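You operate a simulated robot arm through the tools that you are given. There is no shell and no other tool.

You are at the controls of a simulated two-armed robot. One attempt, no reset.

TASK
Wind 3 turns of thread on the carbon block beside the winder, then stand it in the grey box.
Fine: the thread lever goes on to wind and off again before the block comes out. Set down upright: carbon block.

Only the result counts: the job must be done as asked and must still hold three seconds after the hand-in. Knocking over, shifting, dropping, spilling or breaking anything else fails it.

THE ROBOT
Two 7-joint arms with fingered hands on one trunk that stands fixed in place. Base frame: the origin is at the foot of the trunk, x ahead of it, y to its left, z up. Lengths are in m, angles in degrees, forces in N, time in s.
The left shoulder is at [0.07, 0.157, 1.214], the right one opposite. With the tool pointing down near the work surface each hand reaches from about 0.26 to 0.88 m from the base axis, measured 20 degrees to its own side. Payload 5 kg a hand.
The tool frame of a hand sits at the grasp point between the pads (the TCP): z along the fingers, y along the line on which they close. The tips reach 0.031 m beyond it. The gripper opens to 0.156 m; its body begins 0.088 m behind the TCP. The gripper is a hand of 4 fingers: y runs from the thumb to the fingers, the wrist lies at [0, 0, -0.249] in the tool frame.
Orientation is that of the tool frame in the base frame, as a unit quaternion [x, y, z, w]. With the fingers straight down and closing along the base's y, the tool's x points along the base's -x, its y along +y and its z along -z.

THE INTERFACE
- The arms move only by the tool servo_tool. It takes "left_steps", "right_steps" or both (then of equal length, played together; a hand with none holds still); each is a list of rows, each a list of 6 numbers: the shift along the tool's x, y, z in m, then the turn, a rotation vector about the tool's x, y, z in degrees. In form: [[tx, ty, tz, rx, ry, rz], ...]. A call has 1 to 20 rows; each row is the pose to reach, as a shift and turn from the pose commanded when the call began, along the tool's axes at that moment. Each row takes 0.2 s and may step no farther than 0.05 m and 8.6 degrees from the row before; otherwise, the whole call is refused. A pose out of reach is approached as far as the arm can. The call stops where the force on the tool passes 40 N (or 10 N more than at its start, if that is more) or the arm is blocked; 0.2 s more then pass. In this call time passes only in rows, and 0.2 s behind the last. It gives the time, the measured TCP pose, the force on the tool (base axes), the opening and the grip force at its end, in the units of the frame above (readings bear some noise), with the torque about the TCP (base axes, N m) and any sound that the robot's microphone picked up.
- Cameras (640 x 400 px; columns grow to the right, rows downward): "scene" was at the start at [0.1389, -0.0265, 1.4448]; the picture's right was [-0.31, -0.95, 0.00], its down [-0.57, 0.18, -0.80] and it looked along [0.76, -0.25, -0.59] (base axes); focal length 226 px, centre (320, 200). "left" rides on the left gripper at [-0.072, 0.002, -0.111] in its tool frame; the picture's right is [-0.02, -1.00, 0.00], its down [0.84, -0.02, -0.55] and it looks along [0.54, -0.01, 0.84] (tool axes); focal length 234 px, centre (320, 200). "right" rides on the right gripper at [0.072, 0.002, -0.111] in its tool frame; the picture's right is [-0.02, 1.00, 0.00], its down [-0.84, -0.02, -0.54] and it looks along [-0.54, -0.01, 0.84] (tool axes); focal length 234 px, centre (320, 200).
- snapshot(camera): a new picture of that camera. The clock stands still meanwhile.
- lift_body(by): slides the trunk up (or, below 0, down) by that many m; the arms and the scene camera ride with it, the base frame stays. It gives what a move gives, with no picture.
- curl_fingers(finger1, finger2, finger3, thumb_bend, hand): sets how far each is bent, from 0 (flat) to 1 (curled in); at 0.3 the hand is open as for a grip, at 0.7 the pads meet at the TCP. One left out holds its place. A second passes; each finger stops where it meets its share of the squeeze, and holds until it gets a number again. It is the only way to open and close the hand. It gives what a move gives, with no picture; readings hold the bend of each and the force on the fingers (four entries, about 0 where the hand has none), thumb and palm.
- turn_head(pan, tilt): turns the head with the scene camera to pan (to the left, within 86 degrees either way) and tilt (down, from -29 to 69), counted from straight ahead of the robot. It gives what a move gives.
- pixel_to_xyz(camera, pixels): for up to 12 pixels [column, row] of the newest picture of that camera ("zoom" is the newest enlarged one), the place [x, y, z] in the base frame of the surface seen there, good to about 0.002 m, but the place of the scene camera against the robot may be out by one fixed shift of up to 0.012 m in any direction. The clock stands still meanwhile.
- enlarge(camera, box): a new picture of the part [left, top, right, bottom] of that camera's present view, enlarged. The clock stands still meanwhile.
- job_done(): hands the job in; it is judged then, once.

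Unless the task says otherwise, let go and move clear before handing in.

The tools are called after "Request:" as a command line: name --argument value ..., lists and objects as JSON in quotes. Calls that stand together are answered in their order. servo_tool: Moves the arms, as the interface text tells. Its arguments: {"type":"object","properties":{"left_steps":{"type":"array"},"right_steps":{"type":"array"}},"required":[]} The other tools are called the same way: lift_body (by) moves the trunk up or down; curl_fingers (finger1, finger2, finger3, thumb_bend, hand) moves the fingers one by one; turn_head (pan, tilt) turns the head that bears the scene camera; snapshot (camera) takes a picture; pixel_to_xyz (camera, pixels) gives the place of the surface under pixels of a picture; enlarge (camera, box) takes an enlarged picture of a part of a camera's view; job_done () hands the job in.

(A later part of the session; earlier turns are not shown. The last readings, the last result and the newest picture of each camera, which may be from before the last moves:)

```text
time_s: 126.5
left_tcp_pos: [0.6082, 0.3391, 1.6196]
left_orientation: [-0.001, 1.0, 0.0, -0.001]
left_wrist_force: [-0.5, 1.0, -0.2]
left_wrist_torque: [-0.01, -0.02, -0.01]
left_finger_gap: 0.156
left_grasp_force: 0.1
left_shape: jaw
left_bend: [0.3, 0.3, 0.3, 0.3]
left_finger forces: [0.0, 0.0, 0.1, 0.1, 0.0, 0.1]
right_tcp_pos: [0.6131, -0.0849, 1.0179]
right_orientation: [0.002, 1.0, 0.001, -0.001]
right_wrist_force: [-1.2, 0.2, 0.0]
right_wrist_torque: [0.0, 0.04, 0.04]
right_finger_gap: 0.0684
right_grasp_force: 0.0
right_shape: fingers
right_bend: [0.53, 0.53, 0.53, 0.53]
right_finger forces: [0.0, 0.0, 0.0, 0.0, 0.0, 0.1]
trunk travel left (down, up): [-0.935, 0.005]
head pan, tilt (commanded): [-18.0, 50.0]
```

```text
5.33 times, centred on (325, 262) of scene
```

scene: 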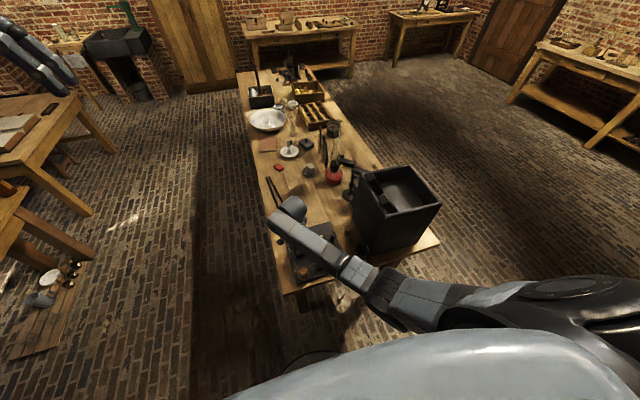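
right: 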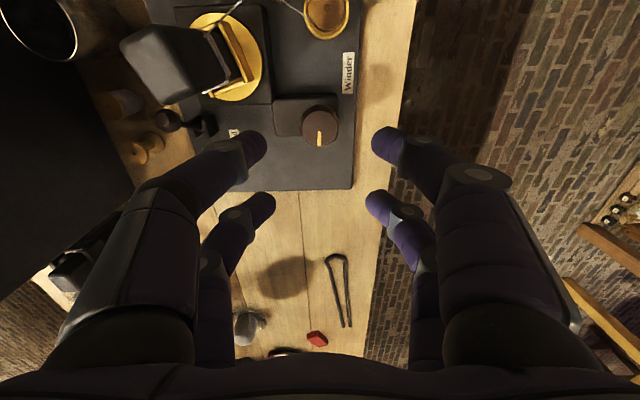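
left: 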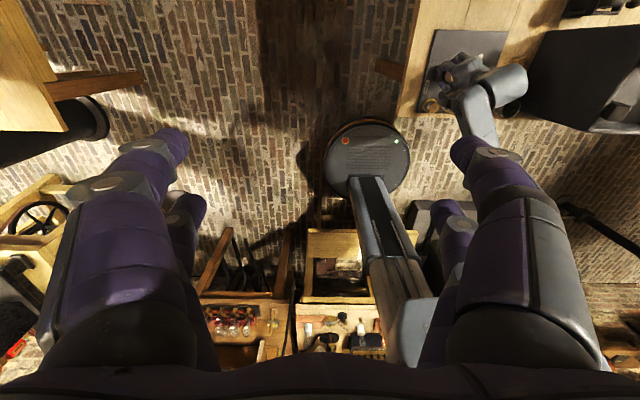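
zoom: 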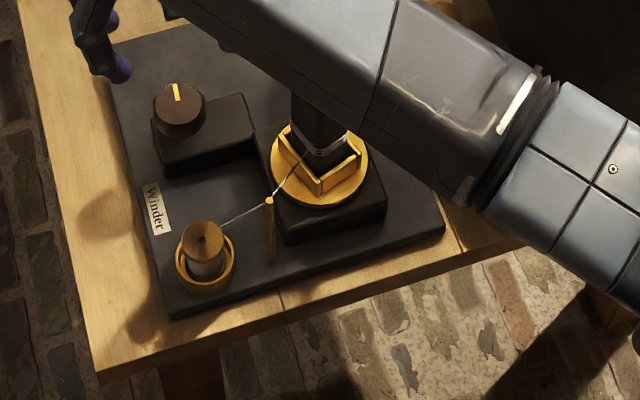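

The lever's knob is now at about (0.600,-0.2365,0.888), leaning toward the robot. I'll pinch its knob with the near pair (thumb and finger 1) from the far side and carry it forward, which keeps my fingers away from the block.

Request:
servo_tool --right_steps '[[0.0, -0.04, 0, 0, 0, 0], [0.0, -0.08, 0, 0, 0, 0], [-0.004, -0.12, 0, 0, 0, 0], [-0.0075, -0.1525, 0, 0, 0, 0], [-0.0075, -0.1525, 0, 0, 0, 0]]'

Request:
snapshot --camera "right"

Request:
pixel_to_xyz --camera "right" --pixels '[[320, 60], [320, 70], [320, 80], [320, 90], [320, 50], [315, 65], [326, 65], [320, 105]]'

```text
time_s: 127.7
left_tcp_pos: [0.6076, 0.3385, 1.6185]
left_orientation: [-0.001, 1.0, 0.0, 0.0]
left_wrist_force: [-0.7, 0.2, -0.2]
left_wrist_torque: [0.01, 0.01, -0.01]
left_finger_gap: 0.1558
left_grasp_force: 0.1
left_shape: jaw
left_bend: [0.3, 0.3, 0.3, 0.3]
left_finger forces: [0.0, 0.1, 0.0, 0.1, 0.0, 0.1]
right_tcp_pos: [0.6213, -0.2357, 1.0201]
right_orientation: [0.002, 1.0, 0.002, 0.001]
right_wrist_force: [-0.2, 0.4, -0.2]
right_wrist_torque: [0.0, 0.01, 0.02]
right_finger_gap: 0.0686
right_grasp_force: 0.1
right_shape: fingers
right_bend: [0.53, 0.53, 0.53, 0.53]
right_finger forces: [0.0, 0.1, 0.1, 0.1, 0.1, 0.0]
trunk travel left (down, up): [-0.935, 0.005]
head pan, tilt (commanded): [-18.0, 50.0]
```

```text
taken
```

right: 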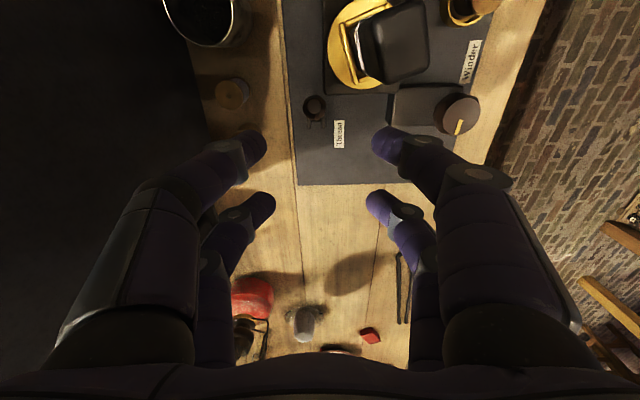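

```text
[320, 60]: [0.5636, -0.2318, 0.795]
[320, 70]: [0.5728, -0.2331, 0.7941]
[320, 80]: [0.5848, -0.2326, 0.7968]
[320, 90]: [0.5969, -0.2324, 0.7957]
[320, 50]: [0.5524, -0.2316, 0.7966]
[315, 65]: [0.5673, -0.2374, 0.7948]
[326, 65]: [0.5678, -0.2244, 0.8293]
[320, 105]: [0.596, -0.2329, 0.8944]
```

The lever knob appears at (314,107), slightly left of centre. I'll zoom for its exact position.

Request:
enlarge --camera "right" --box '[290, 80, 350, 140]'

Request:
pixel_to_xyz --camera "zoom" --pixels '[[280, 190], [260, 180], [300, 180], [280, 160], [280, 210], [280, 230], [240, 190], [315, 190], [280, 150], [280, 245], [265, 270], [300, 270]]'

```text
6.67 times, centred on (320, 110) of right
```

zoom: 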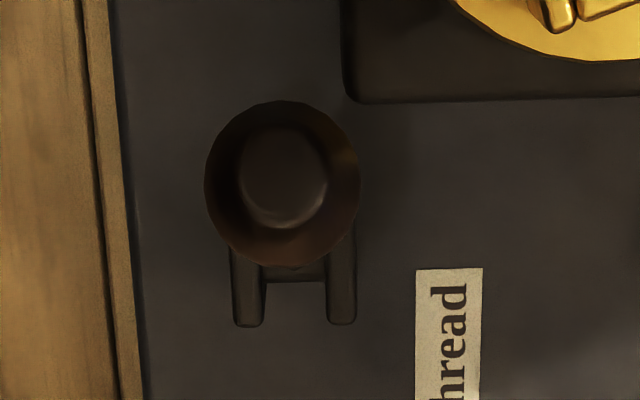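

```text
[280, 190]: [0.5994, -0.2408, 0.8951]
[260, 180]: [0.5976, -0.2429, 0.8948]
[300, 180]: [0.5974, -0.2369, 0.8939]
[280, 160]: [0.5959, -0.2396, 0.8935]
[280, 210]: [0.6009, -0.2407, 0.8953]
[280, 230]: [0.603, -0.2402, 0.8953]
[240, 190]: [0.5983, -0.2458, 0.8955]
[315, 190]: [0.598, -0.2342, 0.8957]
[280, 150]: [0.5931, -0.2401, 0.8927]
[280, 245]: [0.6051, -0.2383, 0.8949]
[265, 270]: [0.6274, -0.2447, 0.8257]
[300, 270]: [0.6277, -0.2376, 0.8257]
```

The knob is centred at (0.598,-0.240,0.885) with ~24 mm diameter. I'll align the near pair with it and descend.

Request:
servo_tool --right_steps '[[0.0028, -0.0043, 0.03, 0, 0, 0], [0.0028, -0.0043, 0.07, 0, 0, 0], [0.0028, -0.0043, 0.105, 0, 0, 0], [0.0028, -0.0043, 0.128, 0, 0, 0], [0.0028, -0.0043, 0.128, 0, 0, 0]]'

Request:
snapshot --camera "right"

```text
time_s: 128.9
left_tcp_pos: [0.6071, 0.3396, 1.6195]
left_orientation: [-0.001, 1.0, 0.0, 0.0]
left_wrist_force: [0.1, -0.2, 0.4]
left_wrist_torque: [0.0, -0.02, 0.01]
left_finger_gap: 0.156
left_grasp_force: 0.1
left_shape: jaw
left_bend: [0.3, 0.3, 0.3, 0.3]
left_finger forces: [0.0, 0.0, 0.0, 0.0, 0.0, 0.0]
right_tcp_pos: [0.6176, -0.2436, 0.8916]
right_orientation: [0.003, 1.0, 0.001, 0.0]
right_wrist_force: [-0.4, 0.6, 0.0]
right_wrist_torque: [0.06, 0.02, 0.0]
right_finger_gap: 0.0688
right_grasp_force: 0.1
right_shape: fingers
right_bend: [0.53, 0.53, 0.53, 0.53]
right_finger forces: [0.0, 0.0, 0.1, 0.0, 0.0, 0.1]
trunk travel left (down, up): [-0.935, 0.005]
head pan, tilt (commanded): [-18.0, 50.0]
```

```text
taken
```

right: 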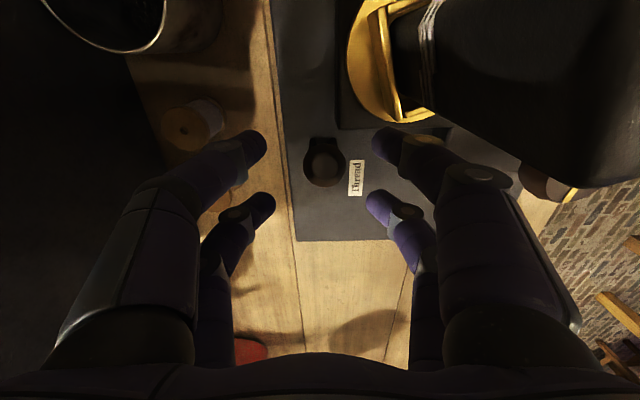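

The knob at (323,162) lines up with the near pair. I'll nudge 3 mm to centre and close thumb and finger 1 on it.

Request:
servo_tool --right_steps '[[0, 0.003, 0, 0, 0, 0], [0, 0.003, 0, 0, 0, 0]]'

Request:
curl_fingers --hand "right" --finger1 0.68 --thumb_bend 0.68

Request:
snapshot --camera "right"

```text
time_s: 129.5
left_tcp_pos: [0.6082, 0.3377, 1.6195]
left_orientation: [0.0, 1.0, 0.0, 0.0]
left_wrist_force: [0.0, -0.2, -0.1]
left_wrist_torque: [-0.01, 0.01, -0.01]
left_finger_gap: 0.1559
left_grasp_force: 0.0
left_shape: jaw
left_bend: [0.3, 0.3, 0.3, 0.3]
left_finger forces: [0.0, 0.1, 0.0, 0.0, 0.0, 0.0]
right_tcp_pos: [0.6188, -0.2389, 0.8904]
right_orientation: [0.003, 1.0, 0.001, 0.0]
right_wrist_force: [0.3, 0.1, 0.4]
right_wrist_torque: [0.01, -0.02, -0.01]
right_finger_gap: 0.0684
right_grasp_force: 0.0
right_shape: fingers
right_bend: [0.53, 0.53, 0.53, 0.53]
right_finger forces: [0.1, 0.0, 0.0, 0.0, 0.0, 0.0]
trunk travel left (down, up): [-0.935, 0.005]
head pan, tilt (commanded): [-18.0, 50.0]
```

```text
time_s: 130.5
left_tcp_pos: [0.6075, 0.3387, 1.6187]
left_orientation: [-0.001, 1.0, 0.0, 0.0]
left_wrist_force: [-0.5, 0.4, -1.0]
left_wrist_torque: [0.02, -0.01, 0.01]
left_finger_gap: 0.1559
left_grasp_force: 0.1
left_shape: jaw
left_bend: [0.3, 0.3, 0.3, 0.3]
left_finger forces: [0.0, 0.0, 0.1, 0.0, 0.0, 0.0]
right_tcp_pos: [0.618, -0.2392, 0.8908]
right_orientation: [0.001, 1.0, 0.001, 0.0]
right_wrist_force: [0.4, -1.1, -0.5]
right_wrist_torque: [0.0, -0.02, 0.06]
right_finger_gap: 0.0129
right_grasp_force: 0.4
right_shape: fingers
right_bend: [0.68, 0.53, 0.53, 0.68]
right_finger forces: [0.0, 0.0, 0.0, 0.0, 0.9, 0.0]
trunk travel left (down, up): [-0.935, 0.005]
head pan, tilt (commanded): [-18.0, 50.0]
```

```text
taken
```

right: 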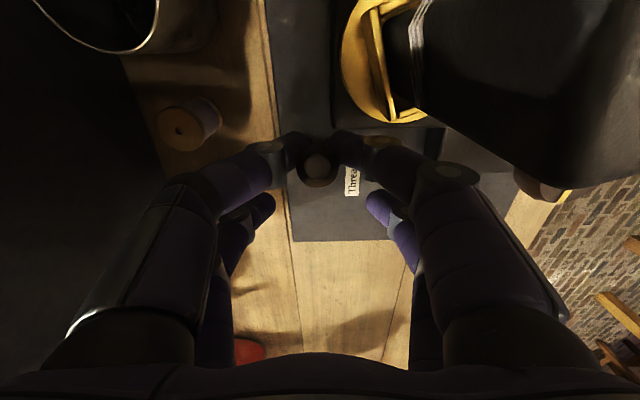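

The near pair's tips have closed on the robot side of the knob, so I can push the lever forward with them. I'll move forward in small steps.

Request:
servo_tool --right_steps '[[-0.01, 0, 0, 0, 0, 0], [-0.02, 0, 0, 0, 0, 0], [-0.03, 0, -0.002, 0, 0, 0], [-0.04, 0, -0.002, 0, 0, 0]]'

Request:
snapshot --camera "right"

```text
time_s: 131.5
left_tcp_pos: [0.6088, 0.3394, 1.6192]
left_orientation: [-0.001, 1.0, -0.001, 0.0]
left_wrist_force: [-0.1, 0.4, -0.5]
left_wrist_torque: [0.03, 0.03, -0.02]
left_finger_gap: 0.1561
left_grasp_force: 0.1
left_shape: jaw
left_bend: [0.3, 0.3, 0.3, 0.3]
left_finger forces: [0.0, 0.0, 0.0, 0.0, 0.0, 0.0]
right_tcp_pos: [0.659, -0.2391, 0.8934]
right_orientation: [0.001, 1.0, 0.002, -0.001]
right_wrist_force: [-0.7, 0.2, -0.2]
right_wrist_torque: [-0.01, -0.03, -0.02]
right_finger_gap: 0.0116
right_grasp_force: 0.0
right_shape: fingers
right_bend: [0.68, 0.53, 0.53, 0.68]
right_finger forces: [0.0, 0.0, 0.0, 0.1, 0.1, 0.0]
trunk travel left (down, up): [-0.935, 0.005]
head pan, tilt (commanded): [-18.0, 50.0]
```

```text
taken
```

right: 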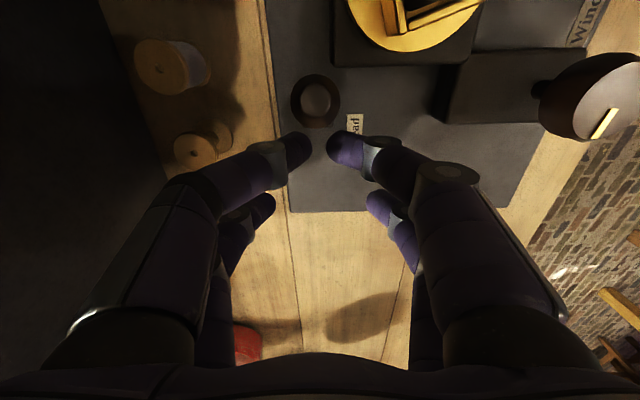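

The gap of 12 mm let the stick slip through below the knob. I'll open, go back over the knob, and pinch it higher up at its widest part.

Request:
curl_fingers --hand "right" --finger1 0.53 --thumb_bend 0.53

Request:
servo_tool --right_steps '[[0, 0, -0.04, 0, 0, 0], [0.005, 0, -0.075, 0, 0, 0], [0.025, 0, -0.075, 0, 0, 0], [0.0415, -0.001, -0.075, 0, 0, 0], [0.0415, -0.001, -0.045, 0, 0, 0], [0.0415, -0.001, -0.015, 0, 0, 0], [0.0415, -0.001, -0.015, 0, 0, 0]]'

Request:
snapshot --camera "right"

```text
time_s: 132.5
left_tcp_pos: [0.6071, 0.3386, 1.62]
left_orientation: [0.0, 1.0, -0.001, 0.001]
left_wrist_force: [0.0, -0.3, 0.6]
left_wrist_torque: [-0.04, -0.01, 0.02]
left_finger_gap: 0.1557
left_grasp_force: 0.0
left_shape: jaw
left_bend: [0.3, 0.3, 0.3, 0.3]
left_finger forces: [0.1, 0.0, 0.0, 0.0, 0.0, 0.1]
right_tcp_pos: [0.6581, -0.2401, 0.8934]
right_orientation: [0.001, 1.0, 0.001, 0.0]
right_wrist_force: [0.6, -0.1, 0.2]
right_wrist_torque: [0.0, 0.0, -0.01]
right_finger_gap: 0.0683
right_grasp_force: 0.1
right_shape: fingers
right_bend: [0.53, 0.53, 0.53, 0.53]
right_finger forces: [0.1, 0.1, 0.0, 0.0, 0.1, 0.0]
trunk travel left (down, up): [-0.935, 0.005]
head pan, tilt (commanded): [-18.0, 50.0]
```

```text
time_s: 134.1
left_tcp_pos: [0.607, 0.3383, 1.6185]
left_orientation: [-0.001, 1.0, 0.0, 0.0]
left_wrist_force: [0.2, -0.4, -0.1]
left_wrist_torque: [-0.01, 0.06, -0.01]
left_finger_gap: 0.156
left_grasp_force: 0.1
left_shape: jaw
left_bend: [0.3, 0.3, 0.3, 0.3]
left_finger forces: [0.0, 0.1, 0.0, 0.0, 0.0, 0.0]
right_tcp_pos: [0.6189, -0.2403, 0.9075]
right_orientation: [0.001, 1.0, 0.001, 0.0]
right_wrist_force: [0.6, 0.1, 0.9]
right_wrist_torque: [-0.04, -0.03, 0.0]
right_finger_gap: 0.0685
right_grasp_force: 0.0
right_shape: fingers
right_bend: [0.53, 0.53, 0.53, 0.53]
right_finger forces: [0.1, 0.1, 0.1, 0.0, 0.0, 0.0]
trunk travel left (down, up): [-0.935, 0.005]
head pan, tilt (commanded): [-18.0, 50.0]
```

```text
taken
```

right: 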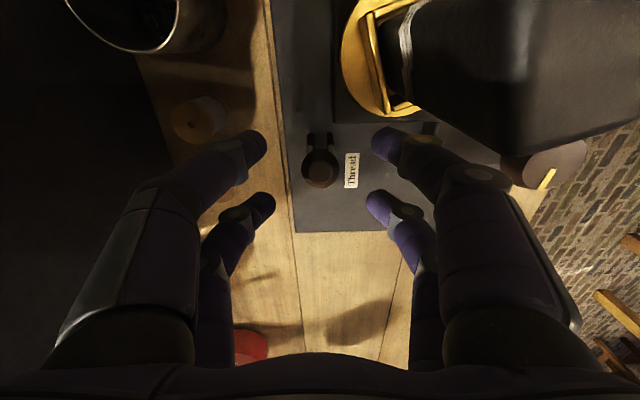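

The lever looks different now, with the cheeks visible at (318,135) and the knob at (320,172). I'll measure where the knob is.

Request:
enlarge --camera "right" --box '[280, 120, 360, 200]'

Request:
pixel_to_xyz --camera "zoom" --pixels '[[320, 270], [320, 290], [320, 240], [320, 220], [300, 255], [340, 255], [320, 310], [250, 250], [390, 250], [320, 330], [280, 110], [350, 110]]'

```text
5.00 times, centred on (320, 160) of right
```

zoom: 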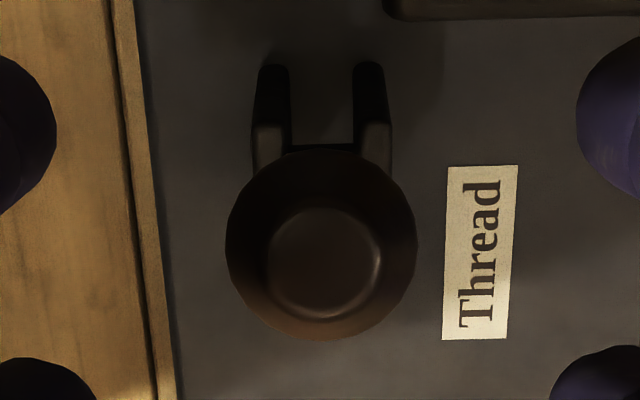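

```text
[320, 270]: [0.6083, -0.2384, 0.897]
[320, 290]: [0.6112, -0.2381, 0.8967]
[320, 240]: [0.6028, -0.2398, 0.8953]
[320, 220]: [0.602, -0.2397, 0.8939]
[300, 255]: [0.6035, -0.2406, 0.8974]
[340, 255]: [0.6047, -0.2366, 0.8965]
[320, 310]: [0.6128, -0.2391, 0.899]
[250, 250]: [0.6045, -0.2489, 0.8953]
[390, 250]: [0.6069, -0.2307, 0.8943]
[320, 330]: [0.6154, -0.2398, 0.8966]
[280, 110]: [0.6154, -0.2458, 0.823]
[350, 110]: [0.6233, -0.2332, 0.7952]
```

The knob is now at x≈0.606 (it moved a bit). I'll shift 7.5 mm forward to centre the near pair on it and pinch.

Request:
servo_tool --right_steps '[[-0.0075, 0.0005, 0.002, 0, 0, 0], [-0.0075, 0.0005, 0.002, 0, 0, 0]]'

Request:
curl_fingers --hand "right" --finger1 0.7 --thumb_bend 0.7

Request:
snapshot --camera "right"

```text
time_s: 134.7
left_tcp_pos: [0.6083, 0.3382, 1.6189]
left_orientation: [-0.001, 1.0, 0.0, 0.0]
left_wrist_force: [-0.6, -0.1, 0.6]
left_wrist_torque: [0.03, -0.03, -0.01]
left_finger_gap: 0.1557
left_grasp_force: 0.1
left_shape: jaw
left_bend: [0.3, 0.3, 0.3, 0.3]
left_finger forces: [0.0, 0.0, 0.1, 0.0, 0.0, 0.0]
right_tcp_pos: [0.6252, -0.2395, 0.905]
right_orientation: [0.003, 1.0, 0.001, 0.001]
right_wrist_force: [1.2, -0.4, -0.6]
right_wrist_torque: [0.02, -0.02, 0.04]
right_finger_gap: 0.0685
right_grasp_force: 0.1
right_shape: fingers
right_bend: [0.53, 0.53, 0.53, 0.53]
right_finger forces: [0.1, 0.0, 0.0, 0.0, 0.0, 0.0]
trunk travel left (down, up): [-0.935, 0.005]
head pan, tilt (commanded): [-18.0, 50.0]
```

```text
time_s: 135.7
left_tcp_pos: [0.6074, 0.3388, 1.6186]
left_orientation: [-0.001, 1.0, -0.001, 0.0]
left_wrist_force: [0.1, -0.4, 0.2]
left_wrist_torque: [-0.01, -0.01, -0.02]
left_finger_gap: 0.1558
left_grasp_force: 0.0
left_shape: jaw
left_bend: [0.3, 0.3, 0.3, 0.3]
left_finger forces: [0.0, 0.0, 0.0, 0.0, 0.0, 0.1]
right_tcp_pos: [0.625, -0.2406, 0.9041]
right_orientation: [0.002, 1.0, 0.0, 0.0]
right_wrist_force: [-0.9, -1.8, -0.6]
right_wrist_torque: [0.01, -0.03, 0.08]
right_finger_gap: 0.0187
right_grasp_force: 4.5
right_shape: fingers
right_bend: [0.66, 0.53, 0.53, 0.68]
right_finger forces: [3.6, 0.0, 0.1, 0.0, 5.9, 0.0]
trunk travel left (down, up): [-0.935, 0.005]
head pan, tilt (commanded): [-18.0, 50.0]
```

```text
taken
```

right: 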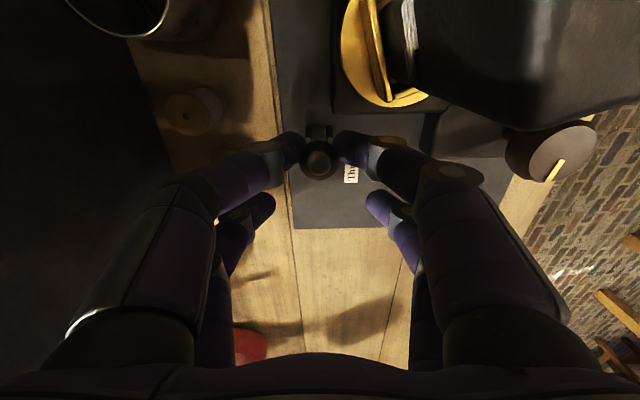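

The knob is pinched (3.6/5.9 N, gap 18.7 mm). I'll carry it forward along its arc.

Request:
servo_tool --right_steps '[[-0.008, 0, -0.001, 0, 0, 0], [-0.016, 0, -0.001, 0, 0, 0], [-0.024, 0, -0.001, 0, 0, 0], [-0.032, 0, 0.0, 0, 0, 0], [-0.04, 0, 0.002, 0, 0, 0]]'

Request:
snapshot --camera "right"

```text
time_s: 136.9
left_tcp_pos: [0.6088, 0.3385, 1.6182]
left_orientation: [-0.001, 1.0, 0.0, 0.0]
left_wrist_force: [-0.4, 0.3, -0.4]
left_wrist_torque: [0.0, 0.0, 0.03]
left_finger_gap: 0.1557
left_grasp_force: 0.0
left_shape: jaw
left_bend: [0.3, 0.3, 0.3, 0.3]
left_finger forces: [0.0, 0.1, 0.1, 0.0, 0.0, 0.0]
right_tcp_pos: [0.6649, -0.2392, 0.9031]
right_orientation: [0.002, 1.0, 0.001, 0.0]
right_wrist_force: [-1.8, -1.5, -1.4]
right_wrist_torque: [-0.08, 0.0, 0.03]
right_finger_gap: 0.0168
right_grasp_force: 3.4
right_shape: fingers
right_bend: [0.67, 0.53, 0.53, 0.68]
right_finger forces: [3.0, 0.0, 0.1, 0.0, 4.7, 0.1]
trunk travel left (down, up): [-0.935, 0.005]
head pan, tilt (commanded): [-18.0, 50.0]
```

```text
taken
```

right: 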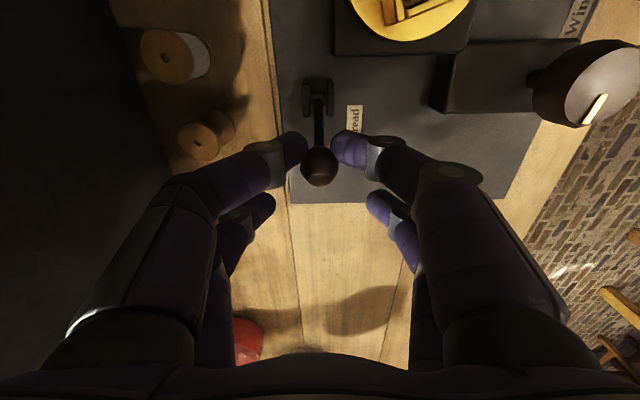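

The lever is now leaning forward again. I'll push a little further to its end stop.

Request:
servo_tool --right_steps '[[-0.005, 0, 0.001, 0, 0, 0], [-0.01, 0, 0.002, 0, 0, 0], [-0.014, 0, 0.003, 0, 0, 0]]'

Request:
snapshot --camera "right"

```text
time_s: 137.7
left_tcp_pos: [0.6053, 0.3375, 1.6206]
left_orientation: [-0.001, 1.0, 0.0, 0.001]
left_wrist_force: [0.3, 0.0, -0.1]
left_wrist_torque: [0.02, -0.01, -0.01]
left_finger_gap: 0.1557
left_grasp_force: 0.0
left_shape: jaw
left_bend: [0.3, 0.3, 0.3, 0.3]
left_finger forces: [0.0, 0.0, 0.0, 0.0, 0.0, 0.0]
right_tcp_pos: [0.6763, -0.2395, 0.9021]
right_orientation: [0.002, 1.0, 0.001, 0.001]
right_wrist_force: [-13.9, -2.1, -0.9]
right_wrist_torque: [-0.08, 0.3, 0.02]
right_finger_gap: 0.0211
right_grasp_force: 7.6
right_shape: fingers
right_bend: [0.65, 0.53, 0.53, 0.67]
right_finger forces: [5.6, 0.0, 0.1, 0.1, 9.7, 0.0]
trunk travel left (down, up): [-0.935, 0.005]
head pan, tilt (commanded): [-18.0, 50.0]
```

```text
taken
```

right: 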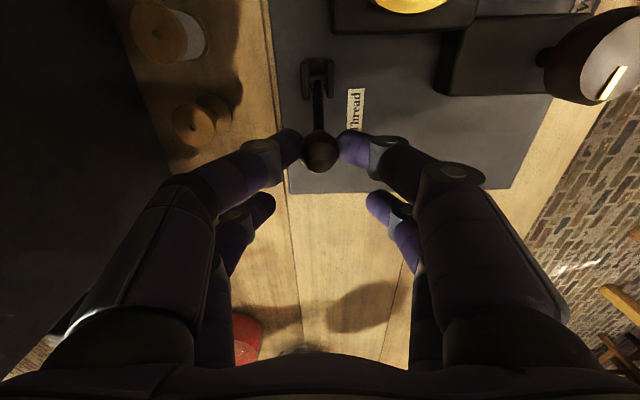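

The end stop is reached (14 N). I'll relieve the load, open the pair and lift away.

Request:
servo_tool --right_steps '[[0.003, 0, 0, 0, 0, 0], [0.003, 0, 0, 0, 0, 0]]'

Request:
curl_fingers --hand "right" --finger1 0.53 --thumb_bend 0.53

Request:
servo_tool --right_steps '[[0, 0, -0.04, 0, 0, 0], [0, 0, -0.08, 0, 0, 0], [0, 0, -0.115, 0, 0, 0]]'

Request:
snapshot --camera "right"

Request:
enlarge --camera "scene" --box '[280, 225, 370, 300]'

```text
time_s: 138.3
left_tcp_pos: [0.608, 0.3381, 1.6195]
left_orientation: [-0.001, 1.0, 0.0, 0.0]
left_wrist_force: [-0.8, 0.7, -0.5]
left_wrist_torque: [0.0, 0.0, -0.03]
left_finger_gap: 0.1556
left_grasp_force: 0.1
left_shape: jaw
left_bend: [0.3, 0.3, 0.3, 0.3]
left_finger forces: [0.0, 0.0, 0.1, 0.1, 0.1, 0.0]
right_tcp_pos: [0.677, -0.2391, 0.9014]
right_orientation: [0.002, 1.0, 0.001, 0.001]
right_wrist_force: [0.0, -3.1, -0.1]
right_wrist_torque: [-0.06, 0.02, 0.06]
right_finger_gap: 0.0217
right_grasp_force: 6.8
right_shape: fingers
right_bend: [0.65, 0.53, 0.53, 0.67]
right_finger forces: [4.4, 0.0, 0.0, 0.0, 8.2, 0.0]
trunk travel left (down, up): [-0.935, 0.005]
head pan, tilt (commanded): [-18.0, 50.0]
```

```text
time_s: 139.3
left_tcp_pos: [0.6075, 0.3384, 1.619]
left_orientation: [-0.001, 1.0, 0.0, 0.0]
left_wrist_force: [0.4, -0.1, 0.8]
left_wrist_torque: [-0.04, -0.01, 0.02]
left_finger_gap: 0.1559
left_grasp_force: 0.1
left_shape: jaw
left_bend: [0.3, 0.3, 0.3, 0.3]
left_finger forces: [0.0, 0.0, 0.1, 0.1, 0.1, 0.0]
right_tcp_pos: [0.6755, -0.2398, 0.9008]
right_orientation: [0.002, 1.0, 0.001, 0.0]
right_wrist_force: [0.7, -0.4, 0.0]
right_wrist_torque: [-0.03, 0.05, 0.01]
right_finger_gap: 0.0684
right_grasp_force: 0.1
right_shape: fingers
right_bend: [0.53, 0.53, 0.53, 0.53]
right_finger forces: [0.0, 0.0, 0.1, 0.0, 0.0, 0.1]
trunk travel left (down, up): [-0.935, 0.005]
head pan, tilt (commanded): [-18.0, 50.0]
```

```text
time_s: 140.1
left_tcp_pos: [0.6081, 0.3392, 1.6189]
left_orientation: [-0.001, 1.0, 0.0, -0.001]
left_wrist_force: [-0.6, 0.1, 0.2]
left_wrist_torque: [-0.02, -0.04, -0.01]
left_finger_gap: 0.1559
left_grasp_force: 0.1
left_shape: jaw
left_bend: [0.3, 0.3, 0.3, 0.3]
left_finger forces: [0.0, 0.0, 0.0, 0.0, 0.1, 0.0]
right_tcp_pos: [0.6746, -0.2391, 1.016]
right_orientation: [0.002, 1.0, 0.002, -0.001]
right_wrist_force: [1.0, 0.2, -0.5]
right_wrist_torque: [-0.02, 0.02, 0.03]
right_finger_gap: 0.0683
right_grasp_force: 0.1
right_shape: fingers
right_bend: [0.53, 0.53, 0.53, 0.53]
right_finger forces: [0.0, 0.1, 0.1, 0.0, 0.0, 0.0]
trunk travel left (down, up): [-0.935, 0.005]
head pan, tilt (commanded): [-18.0, 50.0]
```

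```text
taken
```

right: 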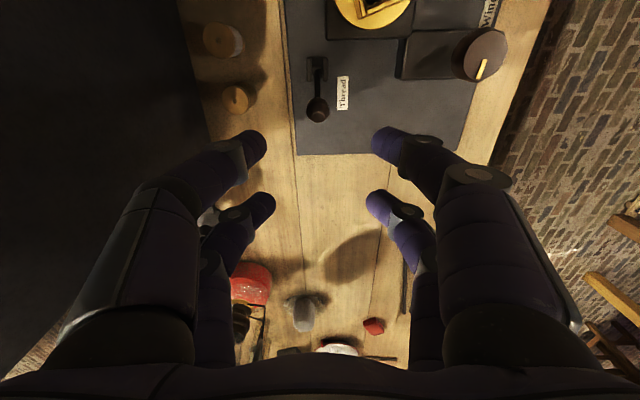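

```text
5.33 times, centred on (325, 262) of scene
```

zoom: 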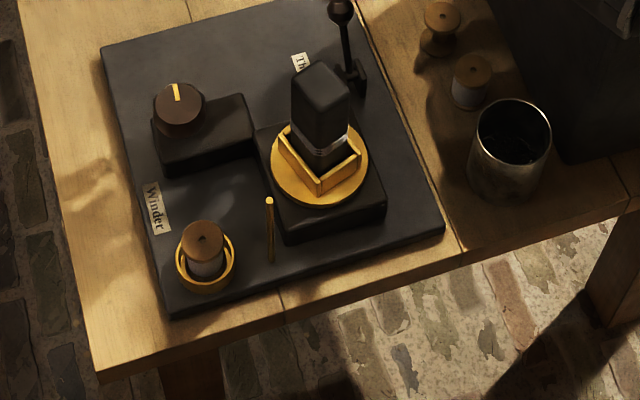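

The lever is off and the thread no longer runs to the block, which carries its wraps near the base. I'll move back above the block with yaw +17° to pick it up.

Request:
servo_tool --right_steps '[[0, 0, -0.044, 0, 0, 0], [0.04, 0.008, -0.044, 0, 0, -4], [0.08, 0.016, -0.044, 0, 0, -8], [0.12, 0.024, -0.044, 0, 0, -12], [0.16, 0.032, -0.044, 0, 0, -16], [0.1946, 0.035, -0.044, 0, 0, -17], [0.1946, 0.035, -0.044, 0, 0, -17]]'

Request:
snapshot --camera "right"

Request:
enlarge --camera "right" --box '[260, 100, 400, 240]'

```text
time_s: 141.7
left_tcp_pos: [0.6074, 0.3393, 1.6189]
left_orientation: [0.0, 1.0, 0.0, 0.0]
left_wrist_force: [0.5, -0.4, 0.5]
left_wrist_torque: [0.01, 0.03, 0.0]
left_finger_gap: 0.1559
left_grasp_force: 0.0
left_shape: jaw
left_bend: [0.3, 0.3, 0.3, 0.3]
left_finger forces: [0.0, 0.0, 0.0, 0.0, 0.0, 0.0]
right_tcp_pos: [0.4834, -0.2049, 1.0608]
right_orientation: [-0.146, 0.989, 0.001, 0.0]
right_wrist_force: [0.4, 0.7, -0.3]
right_wrist_torque: [0.01, -0.02, -0.03]
right_finger_gap: 0.0684
right_grasp_force: 0.0
right_shape: fingers
right_bend: [0.53, 0.53, 0.53, 0.53]
right_finger forces: [0.0, 0.0, 0.0, 0.0, 0.0, 0.0]
trunk travel left (down, up): [-0.935, 0.005]
head pan, tilt (commanded): [-18.0, 50.0]
```

```text
taken
```

right: 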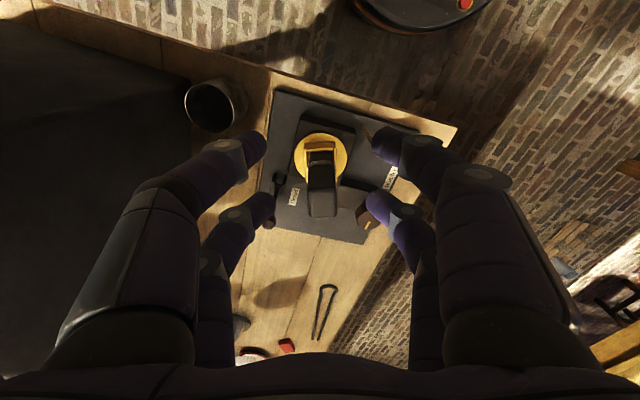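

```text
2.86 times, centred on (330, 170) of right
```

zoom: 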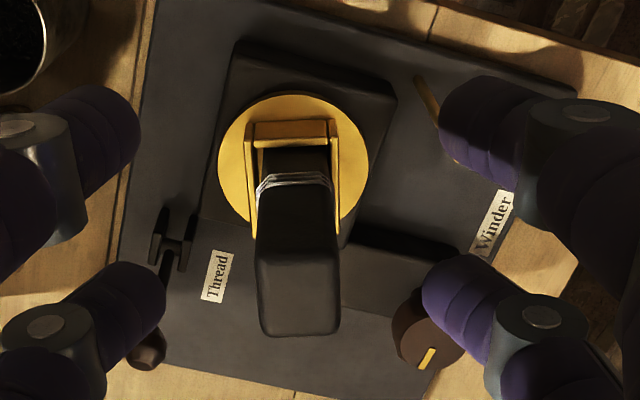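

The block is square with the hand in this view and shows three wraps around it at (295,185). I'll measure the top face to compute the grip position.

Request:
enlarge --camera "right" --box '[295, 150, 355, 225]'

Request:
pixel_to_xyz --camera "zoom" --pixels '[[190, 235], [270, 235], [355, 230], [205, 340], [270, 345], [340, 338], [270, 290], [180, 290], [355, 290], [200, 170], [340, 165], [270, 60]]'

```text
5.33 times, centred on (325, 188) of right
```

zoom: 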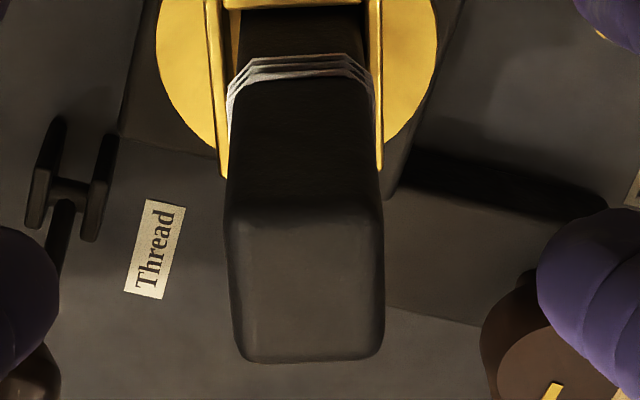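

```text
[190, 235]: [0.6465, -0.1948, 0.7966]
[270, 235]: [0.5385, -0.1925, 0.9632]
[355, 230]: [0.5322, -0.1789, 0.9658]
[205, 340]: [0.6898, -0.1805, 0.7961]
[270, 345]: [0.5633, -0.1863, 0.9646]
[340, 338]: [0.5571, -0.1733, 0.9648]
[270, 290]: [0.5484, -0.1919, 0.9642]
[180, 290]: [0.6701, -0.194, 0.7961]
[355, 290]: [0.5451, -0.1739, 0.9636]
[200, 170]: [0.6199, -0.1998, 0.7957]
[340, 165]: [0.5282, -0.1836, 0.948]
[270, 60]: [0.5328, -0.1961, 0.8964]
```

Block top centre is ≈(0.5475,-0.183,0.9645) with yaw 16.8°. I'll move forward 4.7 cm and down so the far pair straddles its middle at z≈0.94.

Request:
servo_tool --right_steps '[[-0.025, 0.0015, 0, 0, 0, 0], [-0.0469, 0.0027, 0, 0, 0, 0], [-0.0469, 0.0027, 0.035, 0, 0, 0], [-0.0469, 0.0027, 0.07, 0, 0, 0], [-0.0469, 0.0027, 0.1, 0, 0, 0], [-0.0469, 0.0027, 0.119, 0, 0, 0], [-0.0469, 0.0027, 0.119, 0, 0, 0]]'

Request:
snapshot --camera "right"

```text
time_s: 143.3
left_tcp_pos: [0.6075, 0.3382, 1.6203]
left_orientation: [-0.001, 1.0, 0.0, 0.0]
left_wrist_force: [-0.2, 0.3, -0.9]
left_wrist_torque: [0.05, 0.0, 0.02]
left_finger_gap: 0.1559
left_grasp_force: 0.0
left_shape: jaw
left_bend: [0.3, 0.3, 0.3, 0.3]
left_finger forces: [0.0, 0.1, 0.1, 0.0, 0.0, 0.1]
right_tcp_pos: [0.5239, -0.1886, 0.941]
right_orientation: [-0.146, 0.989, 0.001, 0.001]
right_wrist_force: [-0.7, -0.4, 0.1]
right_wrist_torque: [0.01, -0.01, 0.0]
right_finger_gap: 0.0684
right_grasp_force: 0.0
right_shape: fingers
right_bend: [0.53, 0.53, 0.53, 0.53]
right_finger forces: [0.0, 0.0, 0.0, 0.0, 0.1, 0.0]
trunk travel left (down, up): [-0.935, 0.005]
head pan, tilt (commanded): [-18.0, 50.0]
```

```text
taken
```

right: 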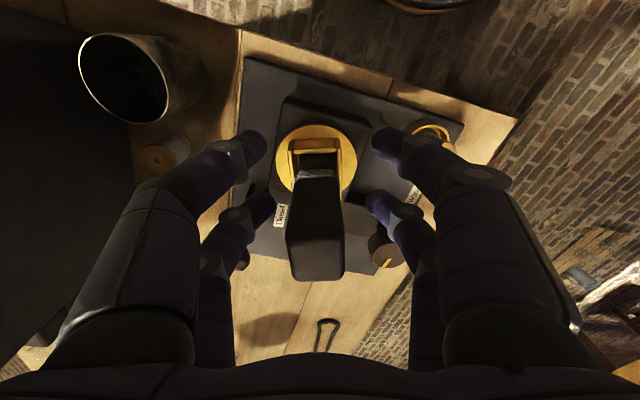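

The block's top is centred at (317,255), about 19 mm ahead of the TCP, right at the far pair. I'll close fingers 2 and 3 on it.

Request:
curl_fingers --hand "right" --finger1 0.58 --finger2 0.62 --finger3 0.62 --thumb_bend 0.58

Request:
snapshot --camera "right"

```text
time_s: 144.3
left_tcp_pos: [0.6066, 0.3394, 1.6185]
left_orientation: [-0.001, 1.0, 0.0, 0.0]
left_wrist_force: [-0.4, -1.1, -0.9]
left_wrist_torque: [0.02, 0.0, 0.01]
left_finger_gap: 0.156
left_grasp_force: 0.1
left_shape: jaw
left_bend: [0.3, 0.3, 0.3, 0.3]
left_finger forces: [0.1, 0.0, 0.1, 0.0, 0.0, 0.0]
right_tcp_pos: [0.5252, -0.1888, 0.9415]
right_orientation: [-0.146, 0.989, 0.001, 0.0]
right_wrist_force: [-0.3, -0.9, -0.8]
right_wrist_torque: [-0.04, 0.01, -0.01]
right_finger_gap: 0.0538
right_grasp_force: 0.8
right_shape: fingers
right_bend: [0.57, 0.62, 0.61, 0.57]
right_finger forces: [0.0, 0.0, 0.7, 0.1, 0.0, 0.0]
trunk travel left (down, up): [-0.935, 0.005]
head pan, tilt (commanded): [-18.0, 50.0]
```

```text
taken
```

right: 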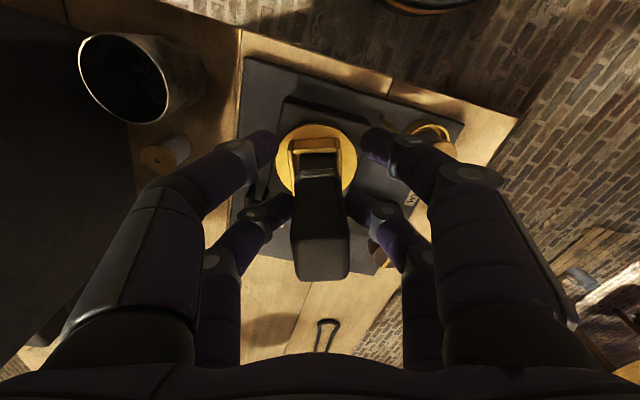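

Finger 3 just touches. I'll squeeze both fingers for a firm, balanced pinch.

Request:
curl_fingers --hand "right" --finger2 0.75 --finger3 0.75

Request:
snapshot --camera "right"

```text
time_s: 145.3
left_tcp_pos: [0.6082, 0.339, 1.6192]
left_orientation: [-0.001, 1.0, 0.0, 0.0]
left_wrist_force: [-0.3, -0.3, -0.3]
left_wrist_torque: [0.01, 0.02, 0.03]
left_finger_gap: 0.1559
left_grasp_force: 0.1
left_shape: jaw
left_bend: [0.3, 0.3, 0.3, 0.3]
left_finger forces: [0.0, 0.0, 0.0, 0.1, 0.0, 0.0]
right_tcp_pos: [0.5242, -0.1884, 0.9412]
right_orientation: [-0.145, 0.989, 0.001, 0.0]
right_wrist_force: [-0.3, -0.2, -0.2]
right_wrist_torque: [-0.04, 0.05, 0.0]
right_finger_gap: 0.0538
right_grasp_force: 8.4
right_shape: fingers
right_bend: [0.57, 0.64, 0.62, 0.57]
right_finger forces: [0.1, 8.3, 8.6, 0.0, 0.0, 0.1]
trunk travel left (down, up): [-0.935, 0.005]
head pan, tilt (commanded): [-18.0, 50.0]
```

```text
taken
```

right: 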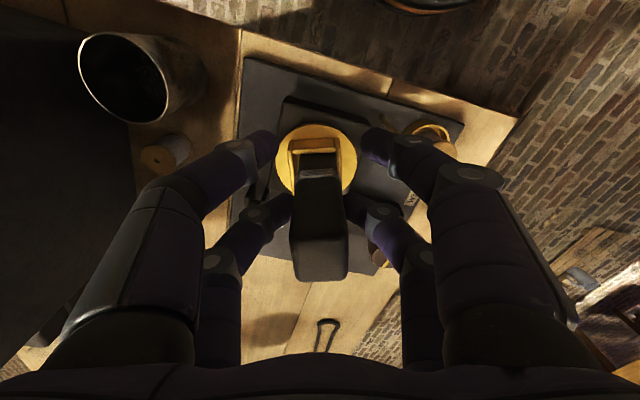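

The pinch is balanced at 8.3/8.6 N. I'll lift the block straight out of the holder.

Request:
servo_tool --right_steps '[[0, 0, -0.01, 0, 0, 0], [0, 0, -0.025, 0, 0, 0], [0, 0, -0.05, 0, 0, 0], [0, 0, -0.08, 0, 0, 0], [0, 0, -0.11, 0, 0, 0], [0, 0, -0.14, 0, 0, 0], [0, 0, -0.14, 0, 0, 0]]'

Request:
snapshot --camera "right"

Request:
snapshot --camera "scene"

```text
time_s: 146.9
left_tcp_pos: [0.6072, 0.3372, 1.6193]
left_orientation: [-0.001, 1.0, 0.0, 0.0]
left_wrist_force: [0.1, -0.1, 0.2]
left_wrist_torque: [0.02, 0.01, 0.02]
left_finger_gap: 0.1558
left_grasp_force: 0.1
left_shape: jaw
left_bend: [0.3, 0.3, 0.3, 0.3]
left_finger forces: [0.0, 0.0, 0.0, 0.0, 0.0, 0.0]
right_tcp_pos: [0.5265, -0.1894, 1.0798]
right_orientation: [-0.147, 0.989, 0.001, 0.001]
right_wrist_force: [-0.5, -0.2, -2.6]
right_wrist_torque: [-0.02, 0.09, 0.01]
right_finger_gap: 0.0538
right_grasp_force: 8.9
right_shape: fingers
right_bend: [0.57, 0.64, 0.62, 0.57]
right_finger forces: [0.0, 8.5, 8.4, 0.1, 0.0, 0.0]
trunk travel left (down, up): [-0.935, 0.005]
head pan, tilt (commanded): [-18.0, 50.0]
```

```text
taken
```

right: 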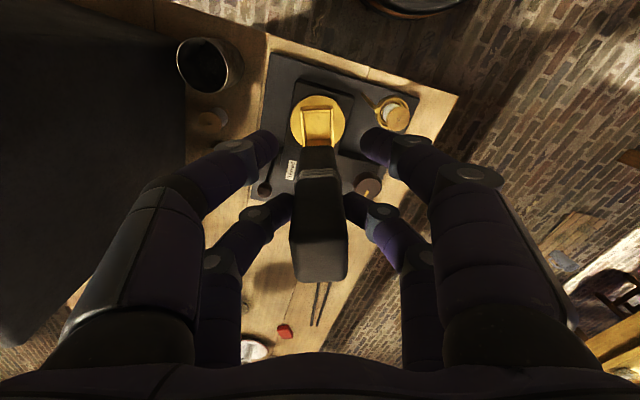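

```text
taken
```

scene: 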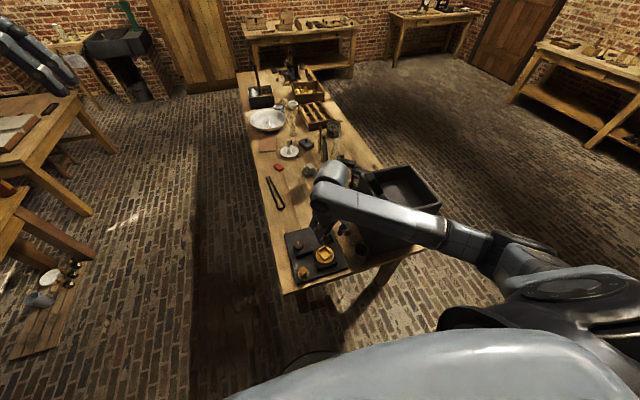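

The block is out (2.6 N) and vertical in the grip. I'll raise it well above the box rim while moving slightly right.

Request:
servo_tool --right_steps '[[-0.005, -0.008, -0.03, 0, 0, 3], [-0.01, -0.016, -0.06, 0, 0, 6], [-0.015, -0.024, -0.09, 0, 0, 9], [-0.02, -0.032, -0.12, 0, 0, 12], [-0.0248, -0.0388, -0.15, 0, 0, 14], [-0.0248, -0.0388, -0.165, 0, 0, 16.8]]'

Request:
snapshot --camera "right"

Request:
snapshot --camera "scene"

```text
time_s: 148.3
left_tcp_pos: [0.6078, 0.3387, 1.619]
left_orientation: [-0.001, 1.0, 0.0, -0.001]
left_wrist_force: [-0.5, -0.3, -0.7]
left_wrist_torque: [-0.02, -0.01, 0.0]
left_finger_gap: 0.1559
left_grasp_force: 0.1
left_shape: jaw
left_bend: [0.3, 0.3, 0.3, 0.3]
left_finger forces: [0.0, 0.0, 0.0, 0.0, 0.0, 0.0]
right_tcp_pos: [0.5622, -0.218, 1.2459]
right_orientation: [0.0, 1.0, 0.001, 0.0]
right_wrist_force: [0.4, -0.1, -2.6]
right_wrist_torque: [-0.01, 0.05, 0.04]
right_finger_gap: 0.0537
right_grasp_force: 8.5
right_shape: fingers
right_bend: [0.57, 0.64, 0.62, 0.57]
right_finger forces: [0.0, 8.4, 8.4, 0.0, 0.0, 0.1]
trunk travel left (down, up): [-0.935, 0.005]
head pan, tilt (commanded): [-18.0, 50.0]
```

```text
taken
```

right: 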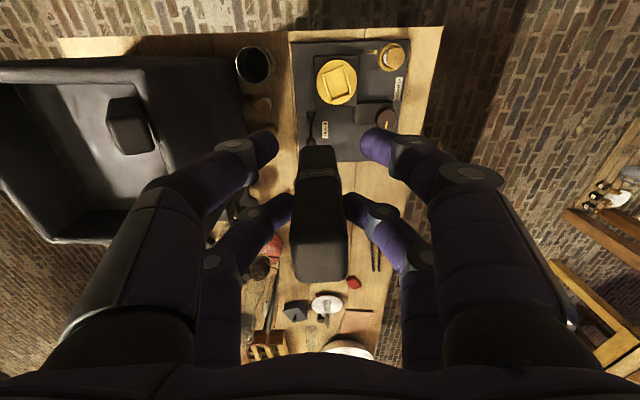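

```text
taken
```

scene: 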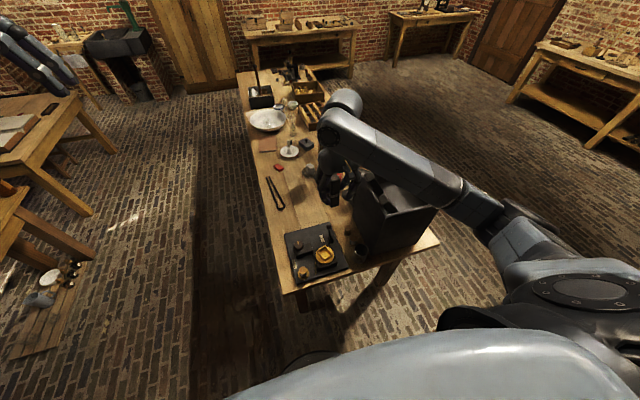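

Everything tracks; the block's bottom is ~1.15, above the rim (1.092) and the standing blocks (1.13). I'll move right over the box, a bit higher still.

Request:
servo_tool --right_steps '[[0, -0.02, -0.025, 0, 0, 0], [-0.005, -0.06, -0.03, 0, 0, 0], [-0.01, -0.1, -0.03, 0, 0, 0], [-0.015, -0.14, -0.03, 0, 0, 0], [-0.02, -0.18, -0.03, 0, 0, 0], [-0.025, -0.22, -0.03, 0, 0, 0], [-0.03, -0.26, -0.03, 0, 0, 0], [-0.035, -0.3, -0.03, 0, 0, 0], [-0.04, -0.33, -0.03, 0, 0, 0], [-0.04, -0.33, -0.03, 0, 0, 0]]'

Request:
snapshot --camera "right"

Request:
turn_head --pan -40 --tilt 40

Request:
snapshot --camera "scene"

```text
time_s: 150.5
left_tcp_pos: [0.6085, 0.3392, 1.6188]
left_orientation: [-0.001, 1.0, 0.0, 0.0]
left_wrist_force: [-0.6, -0.5, -0.9]
left_wrist_torque: [-0.04, 0.01, -0.02]
left_finger_gap: 0.1562
left_grasp_force: 0.1
left_shape: jaw
left_bend: [0.3, 0.3, 0.3, 0.3]
left_finger forces: [0.0, 0.0, 0.1, 0.0, 0.1, 0.1]
right_tcp_pos: [0.6003, -0.5473, 1.2746]
right_orientation: [0.0, 1.0, 0.0, 0.0]
right_wrist_force: [0.3, -0.1, -2.5]
right_wrist_torque: [0.0, 0.08, 0.01]
right_finger_gap: 0.0537
right_grasp_force: 9.1
right_shape: fingers
right_bend: [0.57, 0.64, 0.62, 0.57]
right_finger forces: [0.0, 8.6, 8.7, 0.0, 0.1, 0.0]
trunk travel left (down, up): [-0.935, 0.005]
head pan, tilt (commanded): [-18.0, 50.0]
```

```text
taken
```

right: 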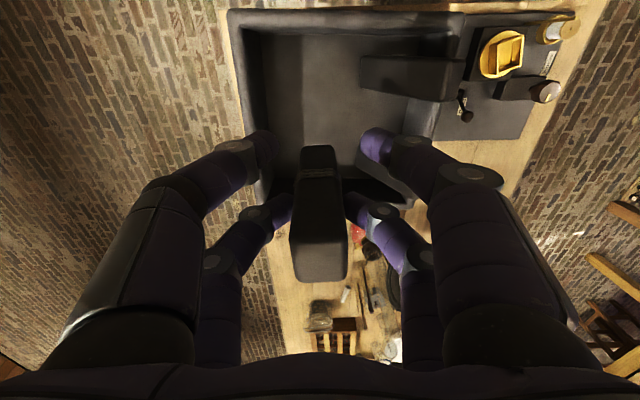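

```text
time_s: 151.4
left_tcp_pos: [0.6082, 0.3377, 1.6187]
left_orientation: [-0.001, 1.0, 0.0, -0.001]
left_wrist_force: [-0.1, -0.2, 0.5]
left_wrist_torque: [0.0, -0.05, -0.01]
left_finger_gap: 0.1562
left_grasp_force: 0.0
left_shape: jaw
left_bend: [0.3, 0.3, 0.3, 0.3]
left_finger forces: [0.0, 0.0, 0.1, 0.0, 0.0, 0.1]
right_tcp_pos: [0.5998, -0.5485, 1.2759]
right_orientation: [0.0, 1.0, 0.001, 0.0]
right_wrist_force: [-0.5, 0.1, -2.2]
right_wrist_torque: [0.02, 0.08, 0.01]
right_finger_gap: 0.0536
right_grasp_force: 8.9
right_shape: fingers
right_bend: [0.57, 0.64, 0.62, 0.57]
right_finger forces: [0.1, 8.6, 8.5, 0.0, 0.0, 0.0]
trunk travel left (down, up): [-0.935, 0.005]
head pan, tilt (commanded): [-40.0, 40.0]
```

```text
taken
```

scene: 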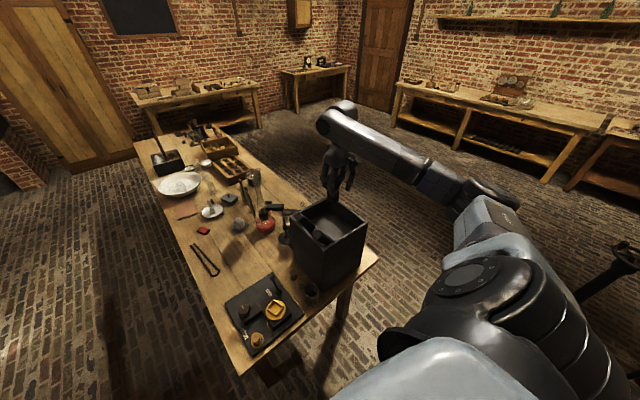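

I'm over the box; its floor and the two existing blocks along the +y side are visible. I'll measure the interior walls, floor and the blocks' extents.

Request:
pixel_to_xyz --camera "right" --pixels '[[300, 100], [300, 60], [300, 130], [245, 60], [270, 110], [340, 130], [365, 75], [400, 90], [440, 90], [385, 190], [235, 40], [340, 20]]'

Request:
enlarge --camera "right" --box '[220, 0, 480, 220]'

Request:
enlarge --camera "scene" --box '[270, 140, 390, 310]'

```text
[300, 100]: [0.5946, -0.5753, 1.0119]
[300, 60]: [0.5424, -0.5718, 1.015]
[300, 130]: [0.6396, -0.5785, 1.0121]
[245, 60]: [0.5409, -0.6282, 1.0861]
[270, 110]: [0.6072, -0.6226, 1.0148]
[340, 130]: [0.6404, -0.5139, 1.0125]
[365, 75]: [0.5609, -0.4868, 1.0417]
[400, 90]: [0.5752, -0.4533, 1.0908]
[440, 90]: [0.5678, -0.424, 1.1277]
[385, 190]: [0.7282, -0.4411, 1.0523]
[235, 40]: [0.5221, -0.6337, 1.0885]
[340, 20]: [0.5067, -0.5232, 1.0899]
```

```text
1.82 times, centred on (350, 110) of right
```

zoom: 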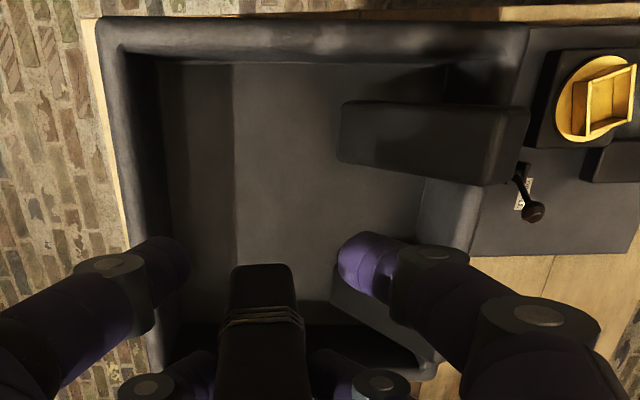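

```text
2.35 times, centred on (330, 225) of scene
```

zoom: 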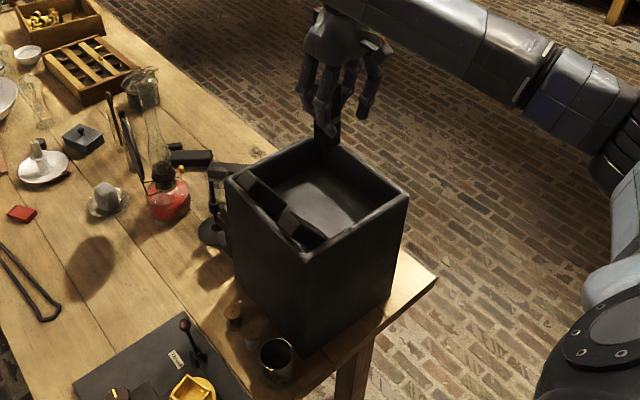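

The existing blocks lean against the +y wall (base out to y≈-0.50), so free floor runs from y≈-0.51 to -0.622. I'll check my block's verticality in the grip before lowering it at y≈-0.566.

Request:
pixel_to_xyz --camera "right" --pixels '[[318, 150], [318, 160], [318, 190], [318, 205], [318, 225], [302, 200], [334, 200], [296, 230], [343, 230], [320, 260], [320, 240], [320, 278]]'

```text
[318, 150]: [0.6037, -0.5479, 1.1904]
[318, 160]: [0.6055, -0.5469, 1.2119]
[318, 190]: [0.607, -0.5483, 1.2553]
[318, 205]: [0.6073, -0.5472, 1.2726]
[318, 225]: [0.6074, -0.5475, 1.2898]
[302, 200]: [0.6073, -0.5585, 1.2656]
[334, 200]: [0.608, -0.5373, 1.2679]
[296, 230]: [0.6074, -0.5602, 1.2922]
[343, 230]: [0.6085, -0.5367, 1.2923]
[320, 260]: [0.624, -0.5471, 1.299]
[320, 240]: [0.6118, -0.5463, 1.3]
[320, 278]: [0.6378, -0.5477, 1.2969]
```

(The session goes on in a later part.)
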